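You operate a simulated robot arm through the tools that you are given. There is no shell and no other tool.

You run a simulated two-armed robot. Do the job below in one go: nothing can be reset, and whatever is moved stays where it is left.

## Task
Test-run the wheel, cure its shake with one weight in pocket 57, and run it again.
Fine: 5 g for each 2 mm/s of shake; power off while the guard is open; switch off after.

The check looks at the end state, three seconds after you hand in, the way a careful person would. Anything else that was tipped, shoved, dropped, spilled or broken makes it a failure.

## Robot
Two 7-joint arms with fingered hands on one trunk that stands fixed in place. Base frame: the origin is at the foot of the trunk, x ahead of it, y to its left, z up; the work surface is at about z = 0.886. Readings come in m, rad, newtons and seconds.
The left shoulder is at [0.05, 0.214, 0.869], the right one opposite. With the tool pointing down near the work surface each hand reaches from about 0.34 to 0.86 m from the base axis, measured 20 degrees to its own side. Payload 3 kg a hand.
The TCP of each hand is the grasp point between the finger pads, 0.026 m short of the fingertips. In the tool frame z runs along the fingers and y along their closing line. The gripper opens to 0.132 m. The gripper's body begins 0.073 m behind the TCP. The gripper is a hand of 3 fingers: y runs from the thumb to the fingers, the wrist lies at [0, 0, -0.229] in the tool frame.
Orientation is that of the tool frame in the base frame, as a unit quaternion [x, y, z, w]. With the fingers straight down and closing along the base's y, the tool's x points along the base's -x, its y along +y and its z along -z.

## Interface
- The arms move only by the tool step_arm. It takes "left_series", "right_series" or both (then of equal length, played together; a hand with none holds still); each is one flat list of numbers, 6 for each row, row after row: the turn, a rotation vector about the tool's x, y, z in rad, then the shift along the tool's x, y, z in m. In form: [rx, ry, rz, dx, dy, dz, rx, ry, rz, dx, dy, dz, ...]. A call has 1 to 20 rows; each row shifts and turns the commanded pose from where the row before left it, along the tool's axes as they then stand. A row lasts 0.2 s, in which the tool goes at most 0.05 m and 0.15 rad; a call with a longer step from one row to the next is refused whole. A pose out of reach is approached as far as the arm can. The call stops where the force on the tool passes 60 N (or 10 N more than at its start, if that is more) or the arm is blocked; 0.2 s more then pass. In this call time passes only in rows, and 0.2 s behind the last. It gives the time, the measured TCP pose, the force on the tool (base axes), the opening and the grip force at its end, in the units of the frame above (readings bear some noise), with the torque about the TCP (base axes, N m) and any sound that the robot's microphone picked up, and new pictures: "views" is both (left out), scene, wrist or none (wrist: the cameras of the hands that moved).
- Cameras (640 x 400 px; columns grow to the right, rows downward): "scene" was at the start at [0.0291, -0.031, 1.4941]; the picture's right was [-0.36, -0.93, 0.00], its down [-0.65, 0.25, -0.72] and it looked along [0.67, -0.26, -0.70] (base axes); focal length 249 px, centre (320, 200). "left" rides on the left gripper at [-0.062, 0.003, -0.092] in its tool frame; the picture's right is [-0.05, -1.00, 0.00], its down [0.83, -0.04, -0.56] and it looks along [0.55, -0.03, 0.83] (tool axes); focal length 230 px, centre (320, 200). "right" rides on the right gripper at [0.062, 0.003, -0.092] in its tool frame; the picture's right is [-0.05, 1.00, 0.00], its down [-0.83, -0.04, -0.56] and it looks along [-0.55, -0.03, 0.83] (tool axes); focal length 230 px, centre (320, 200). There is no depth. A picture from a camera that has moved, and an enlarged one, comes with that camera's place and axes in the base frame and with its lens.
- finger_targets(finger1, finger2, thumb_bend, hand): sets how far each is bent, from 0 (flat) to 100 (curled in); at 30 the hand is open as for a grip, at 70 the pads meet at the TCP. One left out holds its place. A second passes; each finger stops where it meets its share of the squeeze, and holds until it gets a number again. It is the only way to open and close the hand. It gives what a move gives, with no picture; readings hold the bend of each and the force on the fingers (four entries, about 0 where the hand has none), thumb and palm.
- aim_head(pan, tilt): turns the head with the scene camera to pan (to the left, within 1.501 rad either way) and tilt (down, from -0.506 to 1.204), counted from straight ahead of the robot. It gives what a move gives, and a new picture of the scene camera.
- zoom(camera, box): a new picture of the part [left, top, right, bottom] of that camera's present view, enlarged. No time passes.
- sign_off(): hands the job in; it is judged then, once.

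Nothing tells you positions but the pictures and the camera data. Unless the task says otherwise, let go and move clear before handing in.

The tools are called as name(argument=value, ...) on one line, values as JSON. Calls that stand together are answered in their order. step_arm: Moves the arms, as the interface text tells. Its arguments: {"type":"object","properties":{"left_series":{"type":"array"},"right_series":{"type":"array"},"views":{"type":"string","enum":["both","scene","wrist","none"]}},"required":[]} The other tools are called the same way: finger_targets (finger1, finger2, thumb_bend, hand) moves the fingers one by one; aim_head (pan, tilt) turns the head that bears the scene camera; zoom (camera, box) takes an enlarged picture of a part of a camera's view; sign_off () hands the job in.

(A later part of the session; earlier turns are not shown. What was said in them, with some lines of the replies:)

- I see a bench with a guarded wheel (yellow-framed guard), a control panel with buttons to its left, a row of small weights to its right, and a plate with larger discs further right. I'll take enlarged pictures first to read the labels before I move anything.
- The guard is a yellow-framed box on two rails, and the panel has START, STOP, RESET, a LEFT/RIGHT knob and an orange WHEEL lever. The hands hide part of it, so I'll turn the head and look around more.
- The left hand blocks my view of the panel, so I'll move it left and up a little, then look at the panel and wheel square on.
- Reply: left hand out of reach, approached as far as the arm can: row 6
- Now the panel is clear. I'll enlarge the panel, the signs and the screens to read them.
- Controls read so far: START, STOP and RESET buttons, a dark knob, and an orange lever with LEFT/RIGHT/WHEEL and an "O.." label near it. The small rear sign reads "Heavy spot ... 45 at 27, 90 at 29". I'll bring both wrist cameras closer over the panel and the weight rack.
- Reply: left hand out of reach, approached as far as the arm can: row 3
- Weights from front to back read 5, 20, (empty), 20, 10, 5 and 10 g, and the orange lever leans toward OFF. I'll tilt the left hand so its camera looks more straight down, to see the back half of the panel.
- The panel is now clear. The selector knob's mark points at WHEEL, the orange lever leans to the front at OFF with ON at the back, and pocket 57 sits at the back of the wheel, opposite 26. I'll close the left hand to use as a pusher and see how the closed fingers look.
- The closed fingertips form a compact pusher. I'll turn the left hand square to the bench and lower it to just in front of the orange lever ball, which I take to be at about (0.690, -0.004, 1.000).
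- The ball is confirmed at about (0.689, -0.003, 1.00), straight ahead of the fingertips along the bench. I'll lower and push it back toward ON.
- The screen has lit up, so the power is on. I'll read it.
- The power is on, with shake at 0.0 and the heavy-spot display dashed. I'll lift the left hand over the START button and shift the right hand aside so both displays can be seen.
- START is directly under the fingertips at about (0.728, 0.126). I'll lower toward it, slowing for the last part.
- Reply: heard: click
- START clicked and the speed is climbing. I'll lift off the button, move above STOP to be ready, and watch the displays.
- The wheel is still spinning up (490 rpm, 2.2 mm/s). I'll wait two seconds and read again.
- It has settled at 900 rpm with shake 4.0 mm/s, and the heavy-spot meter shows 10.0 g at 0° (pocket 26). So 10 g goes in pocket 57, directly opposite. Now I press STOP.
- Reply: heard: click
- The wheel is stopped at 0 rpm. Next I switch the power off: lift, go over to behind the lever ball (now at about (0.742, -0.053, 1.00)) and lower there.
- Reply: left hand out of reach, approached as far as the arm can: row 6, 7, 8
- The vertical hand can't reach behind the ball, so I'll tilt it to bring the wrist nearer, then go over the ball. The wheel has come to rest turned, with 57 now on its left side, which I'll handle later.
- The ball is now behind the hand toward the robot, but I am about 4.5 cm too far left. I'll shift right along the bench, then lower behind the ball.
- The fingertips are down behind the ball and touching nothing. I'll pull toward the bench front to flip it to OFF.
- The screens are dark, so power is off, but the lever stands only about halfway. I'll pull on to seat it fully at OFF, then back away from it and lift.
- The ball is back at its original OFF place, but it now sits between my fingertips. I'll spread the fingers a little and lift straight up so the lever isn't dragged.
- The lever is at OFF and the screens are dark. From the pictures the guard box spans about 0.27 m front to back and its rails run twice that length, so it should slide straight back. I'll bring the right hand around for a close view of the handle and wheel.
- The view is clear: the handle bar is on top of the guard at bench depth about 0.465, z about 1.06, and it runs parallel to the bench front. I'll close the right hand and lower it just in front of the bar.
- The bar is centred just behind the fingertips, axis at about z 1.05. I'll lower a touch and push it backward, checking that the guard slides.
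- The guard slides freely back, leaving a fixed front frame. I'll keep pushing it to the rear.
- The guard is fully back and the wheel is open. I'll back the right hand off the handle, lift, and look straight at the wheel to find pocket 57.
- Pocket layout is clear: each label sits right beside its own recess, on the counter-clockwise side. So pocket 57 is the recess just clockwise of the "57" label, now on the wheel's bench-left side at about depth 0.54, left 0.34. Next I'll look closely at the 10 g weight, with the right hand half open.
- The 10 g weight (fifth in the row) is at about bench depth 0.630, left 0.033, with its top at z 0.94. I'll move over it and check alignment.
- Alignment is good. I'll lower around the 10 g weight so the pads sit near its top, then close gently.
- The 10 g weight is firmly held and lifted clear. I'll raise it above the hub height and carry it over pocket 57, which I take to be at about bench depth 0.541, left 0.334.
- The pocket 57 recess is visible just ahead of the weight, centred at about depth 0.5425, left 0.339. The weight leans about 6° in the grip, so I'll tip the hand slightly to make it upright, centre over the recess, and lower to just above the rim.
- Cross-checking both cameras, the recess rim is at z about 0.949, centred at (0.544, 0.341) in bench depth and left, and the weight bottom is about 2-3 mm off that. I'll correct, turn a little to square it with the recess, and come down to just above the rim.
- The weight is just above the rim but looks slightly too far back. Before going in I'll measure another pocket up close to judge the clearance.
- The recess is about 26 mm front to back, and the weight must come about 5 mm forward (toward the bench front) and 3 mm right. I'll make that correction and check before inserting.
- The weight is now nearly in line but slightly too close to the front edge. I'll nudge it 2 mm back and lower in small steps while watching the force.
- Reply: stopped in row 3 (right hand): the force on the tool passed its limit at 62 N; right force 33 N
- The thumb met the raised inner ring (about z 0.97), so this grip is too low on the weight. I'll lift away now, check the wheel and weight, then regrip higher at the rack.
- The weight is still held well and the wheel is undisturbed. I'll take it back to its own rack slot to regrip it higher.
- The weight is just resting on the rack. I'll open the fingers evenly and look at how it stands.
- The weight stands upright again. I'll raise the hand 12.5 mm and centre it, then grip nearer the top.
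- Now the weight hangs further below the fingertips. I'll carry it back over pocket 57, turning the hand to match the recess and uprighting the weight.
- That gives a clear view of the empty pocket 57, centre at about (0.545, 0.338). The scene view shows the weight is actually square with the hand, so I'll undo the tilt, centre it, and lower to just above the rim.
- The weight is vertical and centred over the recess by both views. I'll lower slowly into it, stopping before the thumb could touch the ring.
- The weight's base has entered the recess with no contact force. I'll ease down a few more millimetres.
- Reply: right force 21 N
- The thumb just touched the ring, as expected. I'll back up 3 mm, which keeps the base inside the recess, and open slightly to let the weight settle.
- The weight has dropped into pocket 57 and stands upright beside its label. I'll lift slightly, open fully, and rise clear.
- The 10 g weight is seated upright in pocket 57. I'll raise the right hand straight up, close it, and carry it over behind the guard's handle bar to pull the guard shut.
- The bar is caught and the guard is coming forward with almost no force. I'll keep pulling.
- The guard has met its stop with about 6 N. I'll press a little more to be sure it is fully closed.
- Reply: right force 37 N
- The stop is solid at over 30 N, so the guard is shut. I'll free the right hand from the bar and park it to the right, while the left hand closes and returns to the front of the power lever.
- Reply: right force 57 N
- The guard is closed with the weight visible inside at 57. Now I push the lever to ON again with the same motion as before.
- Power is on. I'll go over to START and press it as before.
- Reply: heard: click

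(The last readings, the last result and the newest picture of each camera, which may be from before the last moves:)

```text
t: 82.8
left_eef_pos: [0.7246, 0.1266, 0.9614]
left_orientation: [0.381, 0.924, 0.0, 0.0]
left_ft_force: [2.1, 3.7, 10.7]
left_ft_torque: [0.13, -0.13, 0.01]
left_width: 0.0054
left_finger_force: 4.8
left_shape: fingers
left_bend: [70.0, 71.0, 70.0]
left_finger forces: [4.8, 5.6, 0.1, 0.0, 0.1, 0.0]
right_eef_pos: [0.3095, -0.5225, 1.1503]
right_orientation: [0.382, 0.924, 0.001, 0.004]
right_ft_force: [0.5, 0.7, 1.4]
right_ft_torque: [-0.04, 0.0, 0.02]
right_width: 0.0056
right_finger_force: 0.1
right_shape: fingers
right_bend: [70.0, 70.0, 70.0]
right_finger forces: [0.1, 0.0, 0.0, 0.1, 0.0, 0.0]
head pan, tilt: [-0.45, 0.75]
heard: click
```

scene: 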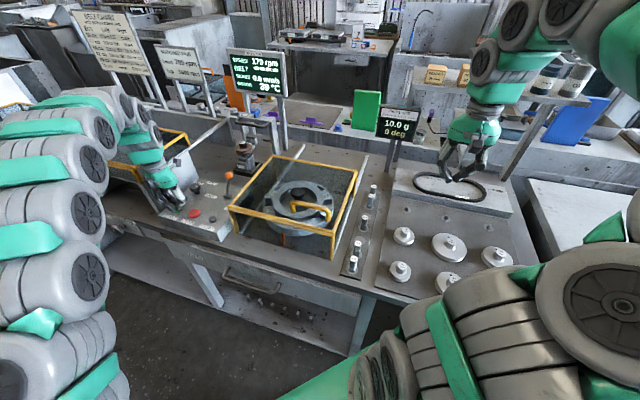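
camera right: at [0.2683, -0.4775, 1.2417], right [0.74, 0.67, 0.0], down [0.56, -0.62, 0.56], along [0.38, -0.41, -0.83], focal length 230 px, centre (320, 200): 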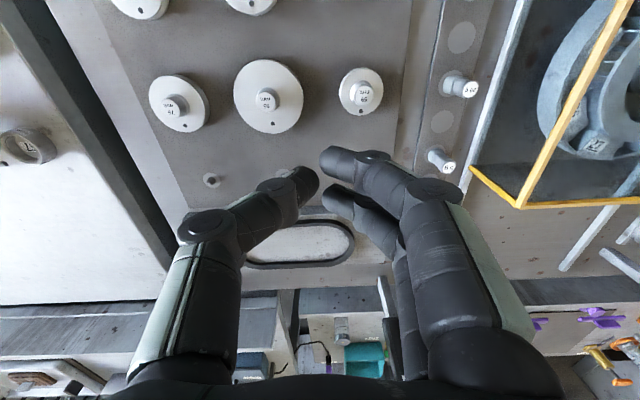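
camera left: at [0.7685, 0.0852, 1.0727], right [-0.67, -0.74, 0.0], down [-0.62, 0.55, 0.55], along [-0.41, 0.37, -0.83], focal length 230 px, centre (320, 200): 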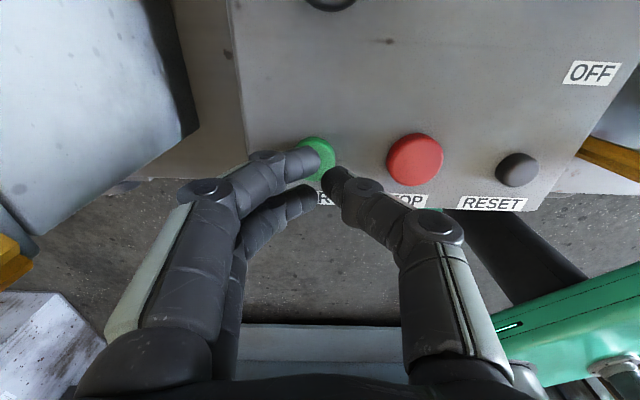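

START clicked and the wheel is spinning up. I'll lift off, move above STOP, and give it time to reach speed.

step_arm(left_series=[0, 0, 0, 0, 0, -0.02, 0, 0, 0, 0, 0, -0.02, 0, 0, 0, 0, -0.032, 0, 0, 0, 0, 0, -0.032, 0, 0, 0, 0, 0, 0, 0, 0, 0, 0, 0, 0, 0, 0, 0, 0, 0, 0, 0, 0, 0, 0, 0, 0, 0, 0, 0, 0, 0, 0, 0, 0, 0, 0, 0, 0, 0, 0, 0, 0, 0, 0, 0], views="scene")

zoom(camera="scene", box=[215, 40, 305, 105])

zoom(camera="scene", box=[365, 95, 435, 150])

```text
t: 85.2
left_eef_pos: [0.6798, 0.0777, 1.0]
left_orientation: [0.381, 0.924, 0.0, -0.001]
left_ft_force: [-0.3, 0.4, 0.3]
left_ft_torque: [0.01, 0.03, -0.02]
left_width: 0.0057
left_finger_force: 0.0
left_shape: fingers
left_bend: [70.0, 70.0, 70.0]
left_finger forces: [0.0, 0.1, 0.1, 0.0, 0.1, 0.1]
right_eef_pos: [0.3114, -0.5225, 1.1495]
right_orientation: [0.382, 0.924, 0.001, 0.003]
right_ft_force: [0.2, 0.2, 0.3]
right_ft_torque: [-0.02, -0.02, -0.06]
right_width: 0.0053
right_finger_force: 0.1
right_shape: fingers
right_bend: [70.0, 70.0, 70.0]
right_finger forces: [0.1, 0.0, 0.0, 0.0, 0.0, 0.1]
head pan, tilt: [-0.45, 0.75]
```

scene: 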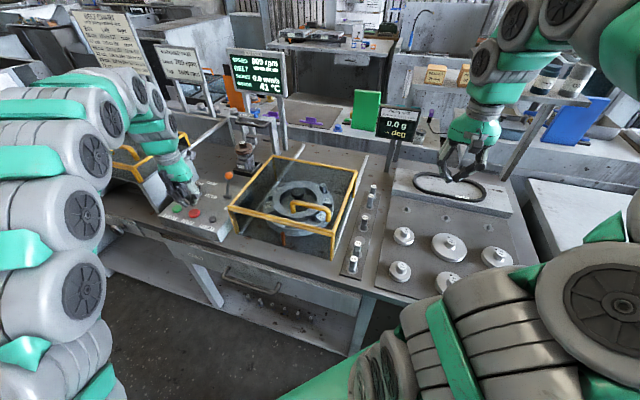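

```text
6.15 times, centred on (260, 72) of scene
camera zoom: at [0.0273, -0.0373, 1.4958], right [-0.44, -0.9, 0.0], down [-0.61, 0.3, -0.73], along [0.66, -0.32, -0.68], focal length 1533 px, centre (689, 985)
```

zoom: 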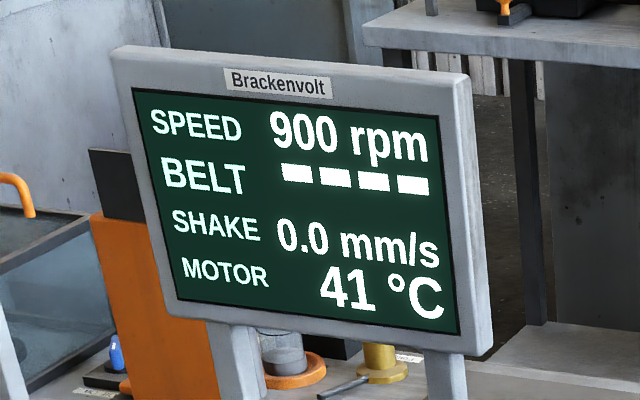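

```text
7.27 times, centred on (400, 122) of scene
camera zoom: at [0.0273, -0.0373, 1.4958], right [-0.44, -0.9, 0.0], down [-0.61, 0.3, -0.73], along [0.66, -0.32, -0.68], focal length 1812 px, centre (-262, 764)
```

zoom: 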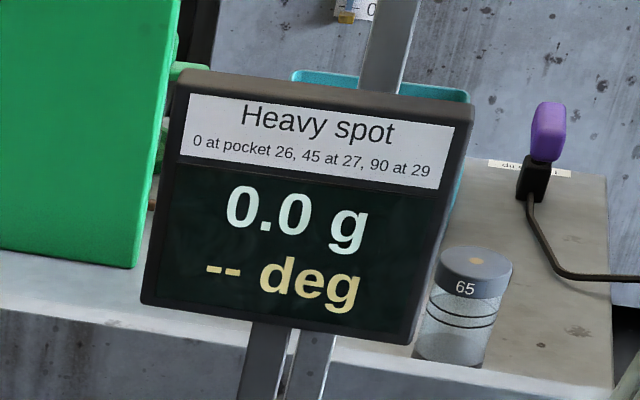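

The shake is cured: 0.0 mm/s at 900 rpm and 0.0 g on the heavy-spot meter. Now I press STOP.

step_arm(left_series=[0, 0, 0, 0.0005, 0.0025, 0.02, 0, 0, 0, 0, 0, 0.01, 0, 0, 0, 0, 0, 0.005, 0, 0, 0, 0, 0, 0.003], views="scene")

zoom(camera="scene", box=[215, 40, 305, 105])

```text
t: 86.2
left_eef_pos: [0.6803, 0.0818, 0.9629]
left_orientation: [0.381, 0.924, 0.0, 0.001]
left_ft_force: [0.0, -0.8, 5.9]
left_ft_torque: [-0.05, -0.01, -0.03]
left_width: 0.0054
left_finger_force: 3.2
left_shape: fingers
left_bend: [70.0, 70.0, 70.0]
left_finger forces: [2.0, 1.2, 0.0, 0.0, 3.5, 0.0]
right_eef_pos: [0.3102, -0.5227, 1.1505]
right_orientation: [0.382, 0.924, 0.0, 0.004]
right_ft_force: [0.4, 0.0, 0.2]
right_ft_torque: [0.03, 0.03, 0.0]
right_width: 0.0054
right_finger_force: 0.1
right_shape: fingers
right_bend: [70.0, 70.0, 70.0]
right_finger forces: [0.0, 0.0, 0.0, 0.1, 0.1, 0.0]
head pan, tilt: [-0.45, 0.75]
heard: click
```

scene: 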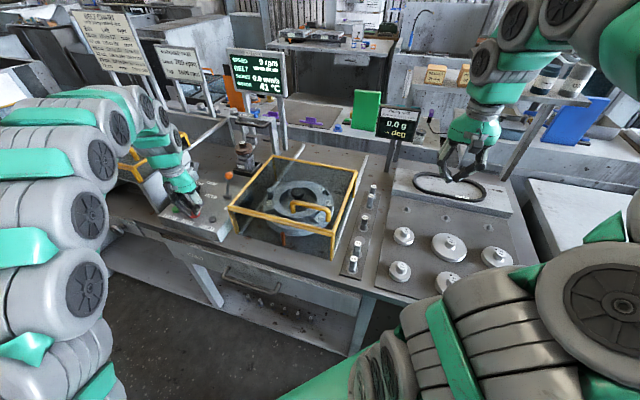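

```text
6.15 times, centred on (260, 72) of scene
camera zoom: at [0.0272, -0.0373, 1.4958], right [-0.44, -0.9, 0.0], down [-0.61, 0.3, -0.73], along [0.66, -0.32, -0.68], focal length 1533 px, centre (689, 985)
```

zoom: 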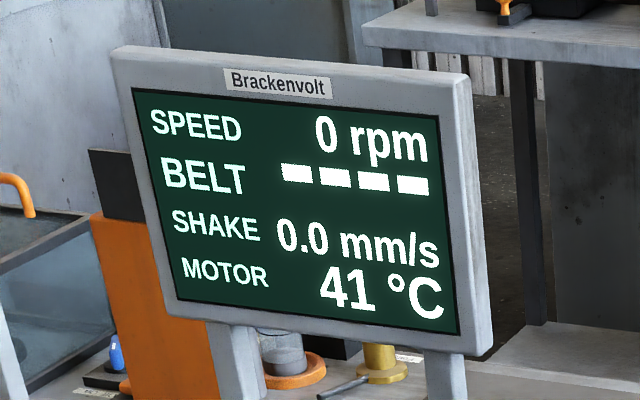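

Stopped, 0 rpm. Now the power goes off: I'll rise, tilt the hand, and go over behind the lever ball as before.

step_arm(left_series=[0, 0, 0, 0, 0, -0.034, 0, 0, 0, 0, 0, -0.034, 0, 0, 0, 0, 0, -0.034, 0, -0.15, 0, 0, 0, 0, 0, -0.15, 0, 0, 0, 0, 0, -0.15, 0, 0, 0, 0, 0, 0, 0, -0.035, -0.0104, 0.0169, 0, 0, 0, -0.035, -0.0104, 0.0169, 0, 0, 0, -0.035, -0.0104, 0.0169, 0, 0, 0, -0.035, -0.0104, 0.0169, 0, 0, 0, -0.035, -0.0104, 0.0169], views="wrist")

zoom(camera="scene", box=[150, 110, 290, 240])

```text
t: 88.6
left_eef_pos: [0.7824, -0.092, 1.0642]
left_orientation: [0.371, 0.901, -0.085, 0.207]
left_ft_force: [0.4, 0.2, 0.3]
left_ft_torque: [-0.04, 0.02, -0.02]
left_width: 0.0056
left_finger_force: 0.1
left_shape: fingers
left_bend: [70.0, 70.0, 70.0]
left_finger forces: [0.0, 0.0, 0.0, 0.0, 0.0, 0.0]
right_eef_pos: [0.3104, -0.5211, 1.1503]
right_orientation: [0.382, 0.924, 0.0, 0.003]
right_ft_force: [-1.0, 0.1, 0.5]
right_ft_torque: [0.0, -0.01, 0.02]
right_width: 0.0055
right_finger_force: 0.0
right_shape: fingers
right_bend: [70.0, 70.0, 70.0]
right_finger forces: [0.1, 0.0, 0.0, 0.0, 0.0, 0.0]
head pan, tilt: [-0.45, 0.75]
camera left: at [0.795, -0.1016, 1.1742], right [-0.67, -0.74, 0.02], down [-0.73, 0.67, 0.14], along [-0.12, 0.08, -0.99], focal length 230 px, centre (320, 200)
```

left: 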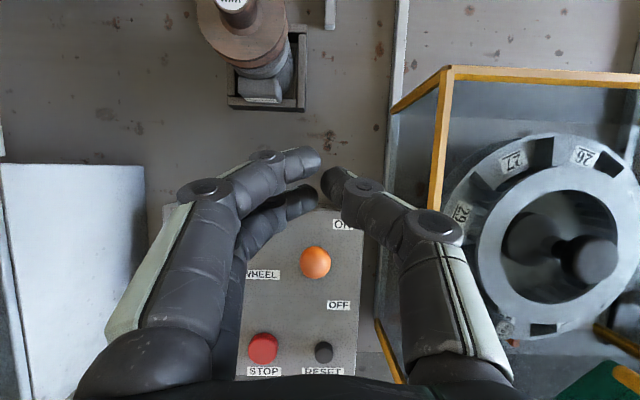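

```text
3.08 times, centred on (220, 175) of scene
camera zoom: at [0.0273, -0.0373, 1.4958], right [-0.44, -0.9, 0.0], down [-0.61, 0.3, -0.73], along [0.66, -0.32, -0.68], focal length 767 px, centre (628, 277)
```

zoom: 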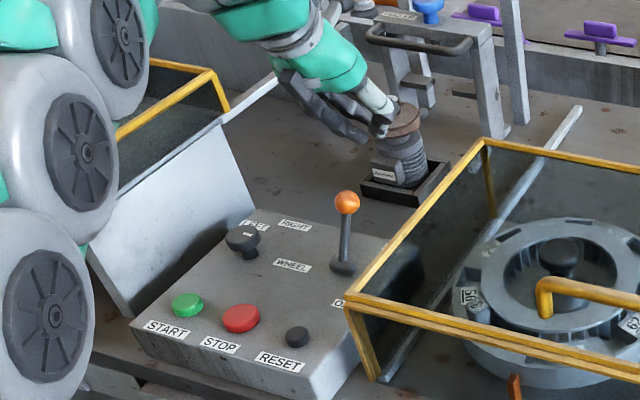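

step_arm(left_series=[0, 0, 0, 0.0097, 0, 0.0201, 0, 0, 0, 0.0097, 0, 0.0201, 0, 0, 0, 0.0095, 0, 0.0195, 0, 0, 0, 0.0203, 0, -0.0098, 0, 0, 0, 0.0203, 0, -0.0098, 0, 0, 0, 0.0203, 0, -0.0098, 0, 0, 0, 0.018, 0, -0.0087, 0, 0, 0, 0.0135, 0, -0.0065, 0, 0, 0, 0.0135, 0, -0.0065, 0, 0, 0, 0.008, 0, -0.004], views="both")

zoom(camera="scene", box=[150, 110, 290, 240])

```text
t: 90.8
left_eef_pos: [0.6911, -0.002, 0.9963]
left_orientation: [0.372, 0.901, -0.086, 0.205]
left_ft_force: [-1.7, -5.5, 0.2]
left_ft_torque: [-0.05, 0.02, 0.01]
left_width: 0.0095
left_finger_force: 2.1
left_shape: fingers
left_bend: [70.0, 70.0, 69.0]
left_finger forces: [0.0, 0.1, 0.0, 0.0, 4.4, 0.0]
right_eef_pos: [0.3092, -0.5215, 1.1509]
right_orientation: [0.382, 0.924, 0.001, 0.003]
right_ft_force: [-0.3, -0.3, 1.4]
right_ft_torque: [0.0, -0.02, 0.02]
right_width: 0.0056
right_finger_force: 0.0
right_shape: fingers
right_bend: [70.0, 70.0, 70.0]
right_finger forces: [0.0, 0.0, 0.0, 0.0, 0.0, 0.0]
head pan, tilt: [-0.45, 0.75]
camera left: at [0.7043, -0.0114, 1.1057], right [-0.67, -0.74, 0.02], down [-0.73, 0.67, 0.14], along [-0.12, 0.08, -0.99], focal length 230 px, centre (320, 200)
```

scene: 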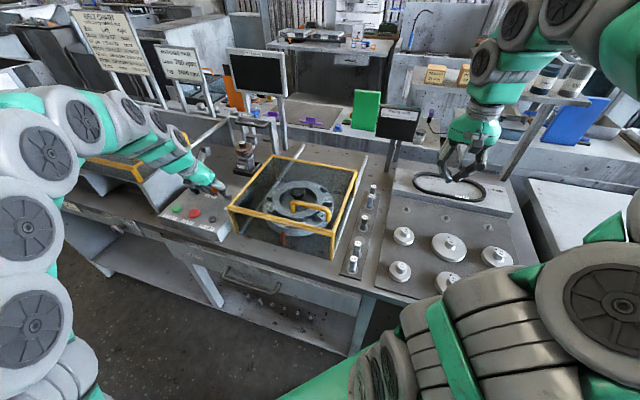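
left: 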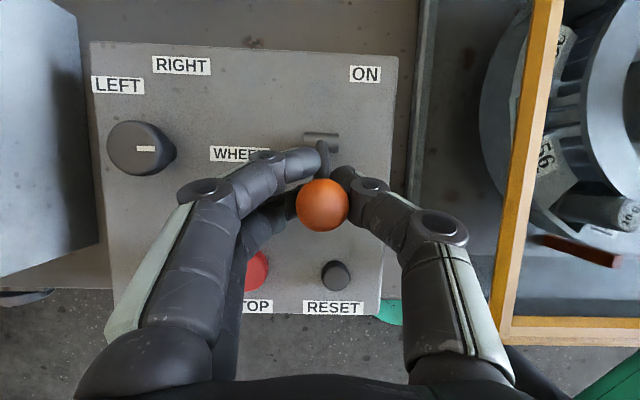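

```text
3.08 times, centred on (220, 175) of scene
camera zoom: at [0.0273, -0.0374, 1.4958], right [-0.44, -0.9, 0.0], down [-0.61, 0.3, -0.73], along [0.66, -0.32, -0.68], focal length 767 px, centre (628, 277)
```

zoom: 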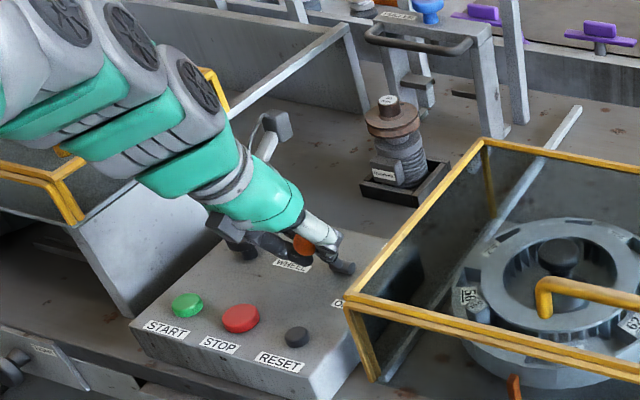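

The screens are dark again and the ball is back at OFF. I'll open the fingers, lift straight up off the lever and level the hand.

finger_targets(hand="left", finger1=50, finger2=50, thumb_bend=50)

step_arm(left_series=[0, 0, 0, -0.0131, 0, -0.027, 0, 0, 0, -0.0131, 0, -0.027, 0, 0, 0, -0.0131, 0, -0.027, 0, 0.15, 0, 0.01, 0.01, -0.02, 0, 0.15, 0, 0.01, 0.01, -0.02, 0, 0.15, 0, 0.01, 0.01, -0.02], views="both")

zoom(camera="scene", box=[150, 110, 290, 240])

zoom(camera="scene", box=[215, 140, 385, 270])

```text
t: 91.8
left_eef_pos: [0.6922, -0.0015, 0.9958]
left_orientation: [0.371, 0.901, -0.084, 0.207]
left_ft_force: [-0.4, 0.4, 0.3]
left_ft_torque: [0.02, -0.03, 0.02]
left_width: 0.067
left_finger_force: 0.0
left_shape: fingers
left_bend: [50.0, 50.0, 50.0]
left_finger forces: [0.0, 0.0, 0.0, 0.0, 0.1, 0.0]
right_eef_pos: [0.31, -0.5223, 1.151]
right_orientation: [0.382, 0.924, 0.0, 0.003]
right_ft_force: [-0.1, -1.2, 0.3]
right_ft_torque: [0.0, -0.03, -0.02]
right_width: 0.0056
right_finger_force: 0.1
right_shape: fingers
right_bend: [70.0, 70.0, 70.0]
right_finger forces: [0.1, 0.1, 0.0, 0.1, 0.1, 0.0]
head pan, tilt: [-0.45, 0.75]
```

```text
t: 93.2
left_eef_pos: [0.679, 0.0504, 1.1356]
left_orientation: [0.382, 0.924, 0.001, -0.002]
left_ft_force: [0.0, -0.1, -0.5]
left_ft_torque: [-0.03, -0.02, -0.03]
left_width: 0.0675
left_finger_force: 0.2
left_shape: fingers
left_bend: [50.0, 50.0, 50.0]
left_finger forces: [0.0, 0.1, 0.0, 0.0, 0.1, 0.0]
right_eef_pos: [0.3106, -0.5222, 1.1516]
right_orientation: [0.382, 0.924, 0.001, 0.004]
right_ft_force: [0.0, 0.4, 0.6]
right_ft_torque: [-0.02, -0.05, -0.01]
right_width: 0.0058
right_finger_force: 0.1
right_shape: fingers
right_bend: [70.0, 70.0, 70.0]
right_finger forces: [0.0, 0.0, 0.0, 0.0, 0.0, 0.1]
head pan, tilt: [-0.45, 0.75]
camera left: at [0.7243, 0.0089, 1.2269], right [-0.67, -0.75, 0.0], down [-0.62, 0.55, 0.56], along [-0.42, 0.37, -0.83], focal length 230 px, centre (320, 200)
```

scene: 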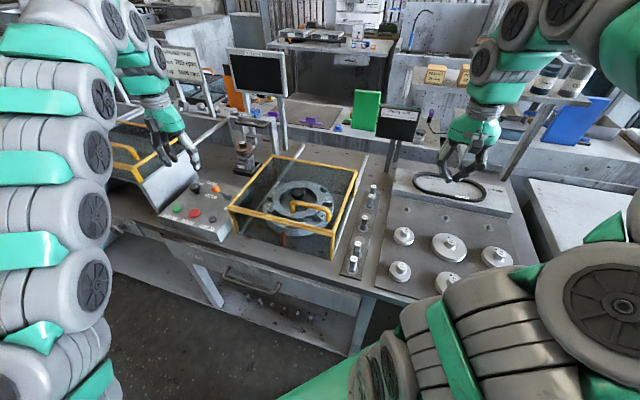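
left: 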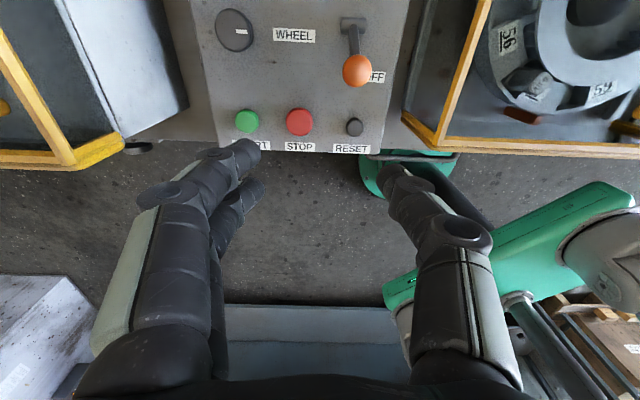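

```text
3.08 times, centred on (220, 175) of scene
camera zoom: at [0.0273, -0.0373, 1.4958], right [-0.44, -0.9, 0.0], down [-0.61, 0.3, -0.73], along [0.66, -0.32, -0.68], focal length 767 px, centre (628, 277)
```

zoom: 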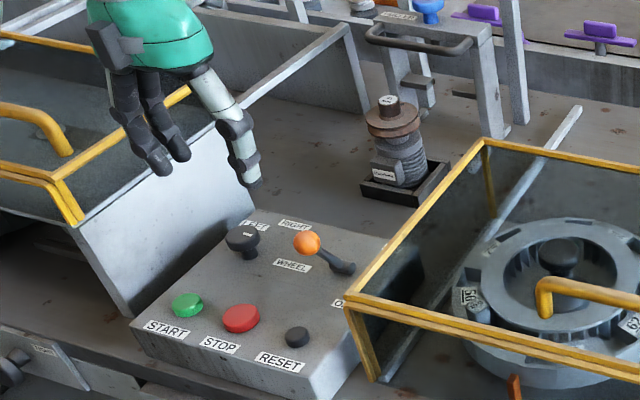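

```text
3.08 times, centred on (300, 205) of scene
camera zoom: at [0.0273, -0.0373, 1.4958], right [-0.44, -0.9, 0.0], down [-0.61, 0.3, -0.73], along [0.66, -0.32, -0.68], focal length 767 px, centre (382, 185)
```

zoom: 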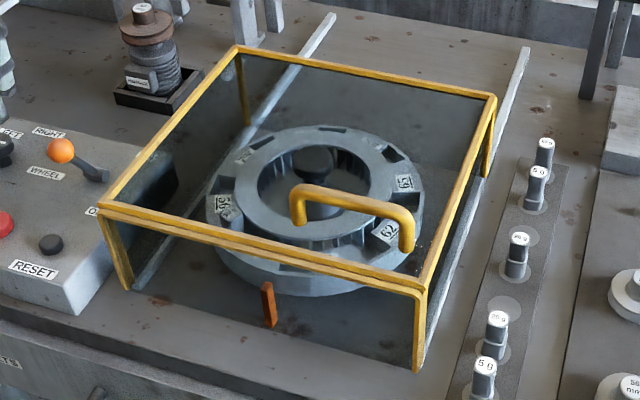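

Power is off, the lever is at OFF and the guard is closed. I'll check the weight's seat and the rack closely before handing in.

zoom(camera="left", box=[460, 0, 640, 150])

zoom(camera="scene", box=[265, 180, 345, 240])

zoom(camera="scene", box=[330, 170, 520, 300])

zoom(camera="scene", box=[215, 40, 435, 150])

```text
2.67 times, centred on (550, 75) of left
camera zoom: at [0.7243, 0.0089, 1.2269], right [-0.67, -0.75, 0.0], down [-0.62, 0.55, 0.56], along [-0.42, 0.37, -0.83], focal length 614 px, centre (-293, 533)
```

zoom: 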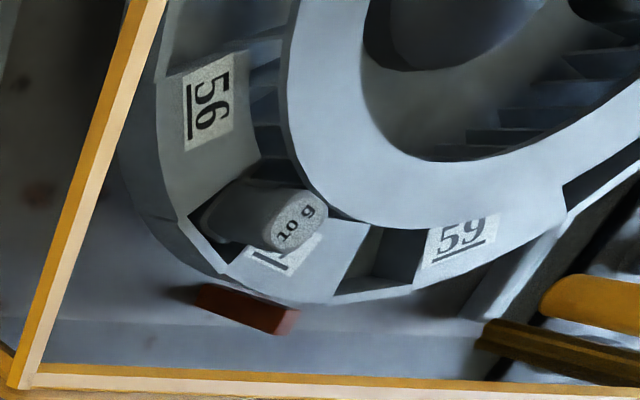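

```text
6.67 times, centred on (305, 210) of scene
camera zoom: at [0.0273, -0.0373, 1.4958], right [-0.44, -0.9, 0.0], down [-0.61, 0.3, -0.73], along [0.66, -0.32, -0.68], focal length 1661 px, centre (420, 133)
```

zoom: 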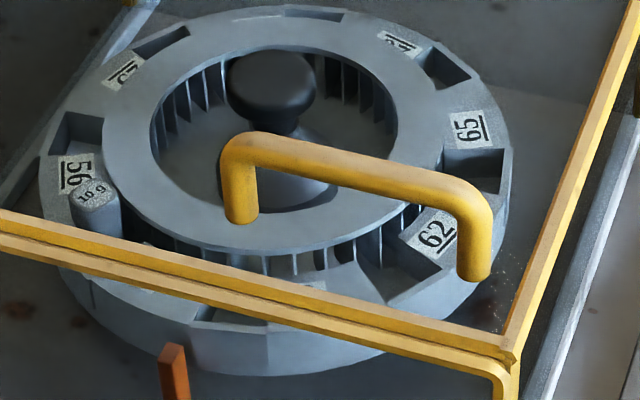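

```text
3.08 times, centred on (425, 235) of scene
camera zoom: at [0.0273, -0.0373, 1.4958], right [-0.44, -0.9, 0.0], down [-0.61, 0.3, -0.73], along [0.66, -0.32, -0.68], focal length 767 px, centre (-3, 92)
```

zoom: 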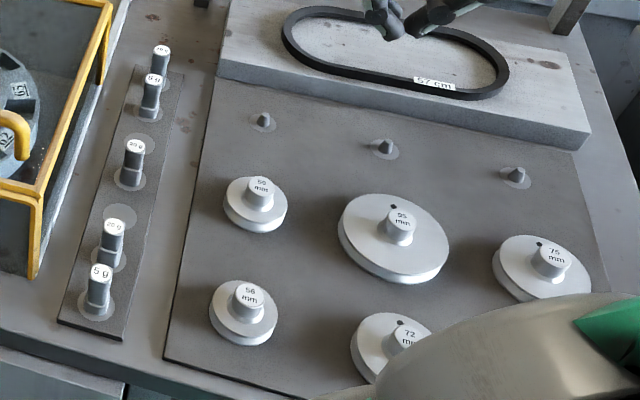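

```text
2.91 times, centred on (325, 95) of scene
camera zoom: at [0.0273, -0.0373, 1.4958], right [-0.44, -0.9, 0.0], down [-0.61, 0.3, -0.73], along [0.66, -0.32, -0.68], focal length 725 px, centre (306, 506)
```

zoom: 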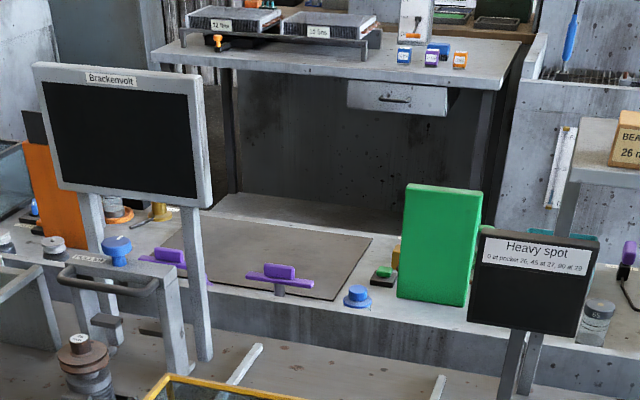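

Everything checks out:
- **Weight:** the 10 g weight is seated in pocket 57.
- **Guard:** closed.
- **Power:** lever at OFF, screens dark.
- **Rest of the bench:** the other weights and pulleys stand untouched.
- **Hands:** both empty and clear.

I'm handing in.

sign_off()

```text
The job is handed in.
```

The wheel's shake is cured: it read 4.0 mm/s before the weight went in and 0.0 mm/s after, both at 900 rpm. I've handed the job in.

- **First run:** at 4.0 mm/s, the 5 g per 2 mm/s rule gives 10 g. The heavy-spot meter agreed, showing 10.0 g at pocket 26, directly opposite 57.
- **Fix:** I stopped the wheel, switched the power off and slid the guard open. One 10 g weight went upright into pocket 57, and I closed the guard before switching back on.
- **Regrip:** on the first try my thumb pressed on the wheel's raised inner ring and the force limit stopped it. I set the weight back in its rack slot, gripped it higher and placed it. I saw no damage.
- **Second run:** the heavy-spot meter also read 0.0 g.
- **How it was left:** the wheel is stopped, the lever is at OFF and the screens are dark. The guard is shut, and the other weights and pulleys I could see were undisturbed.
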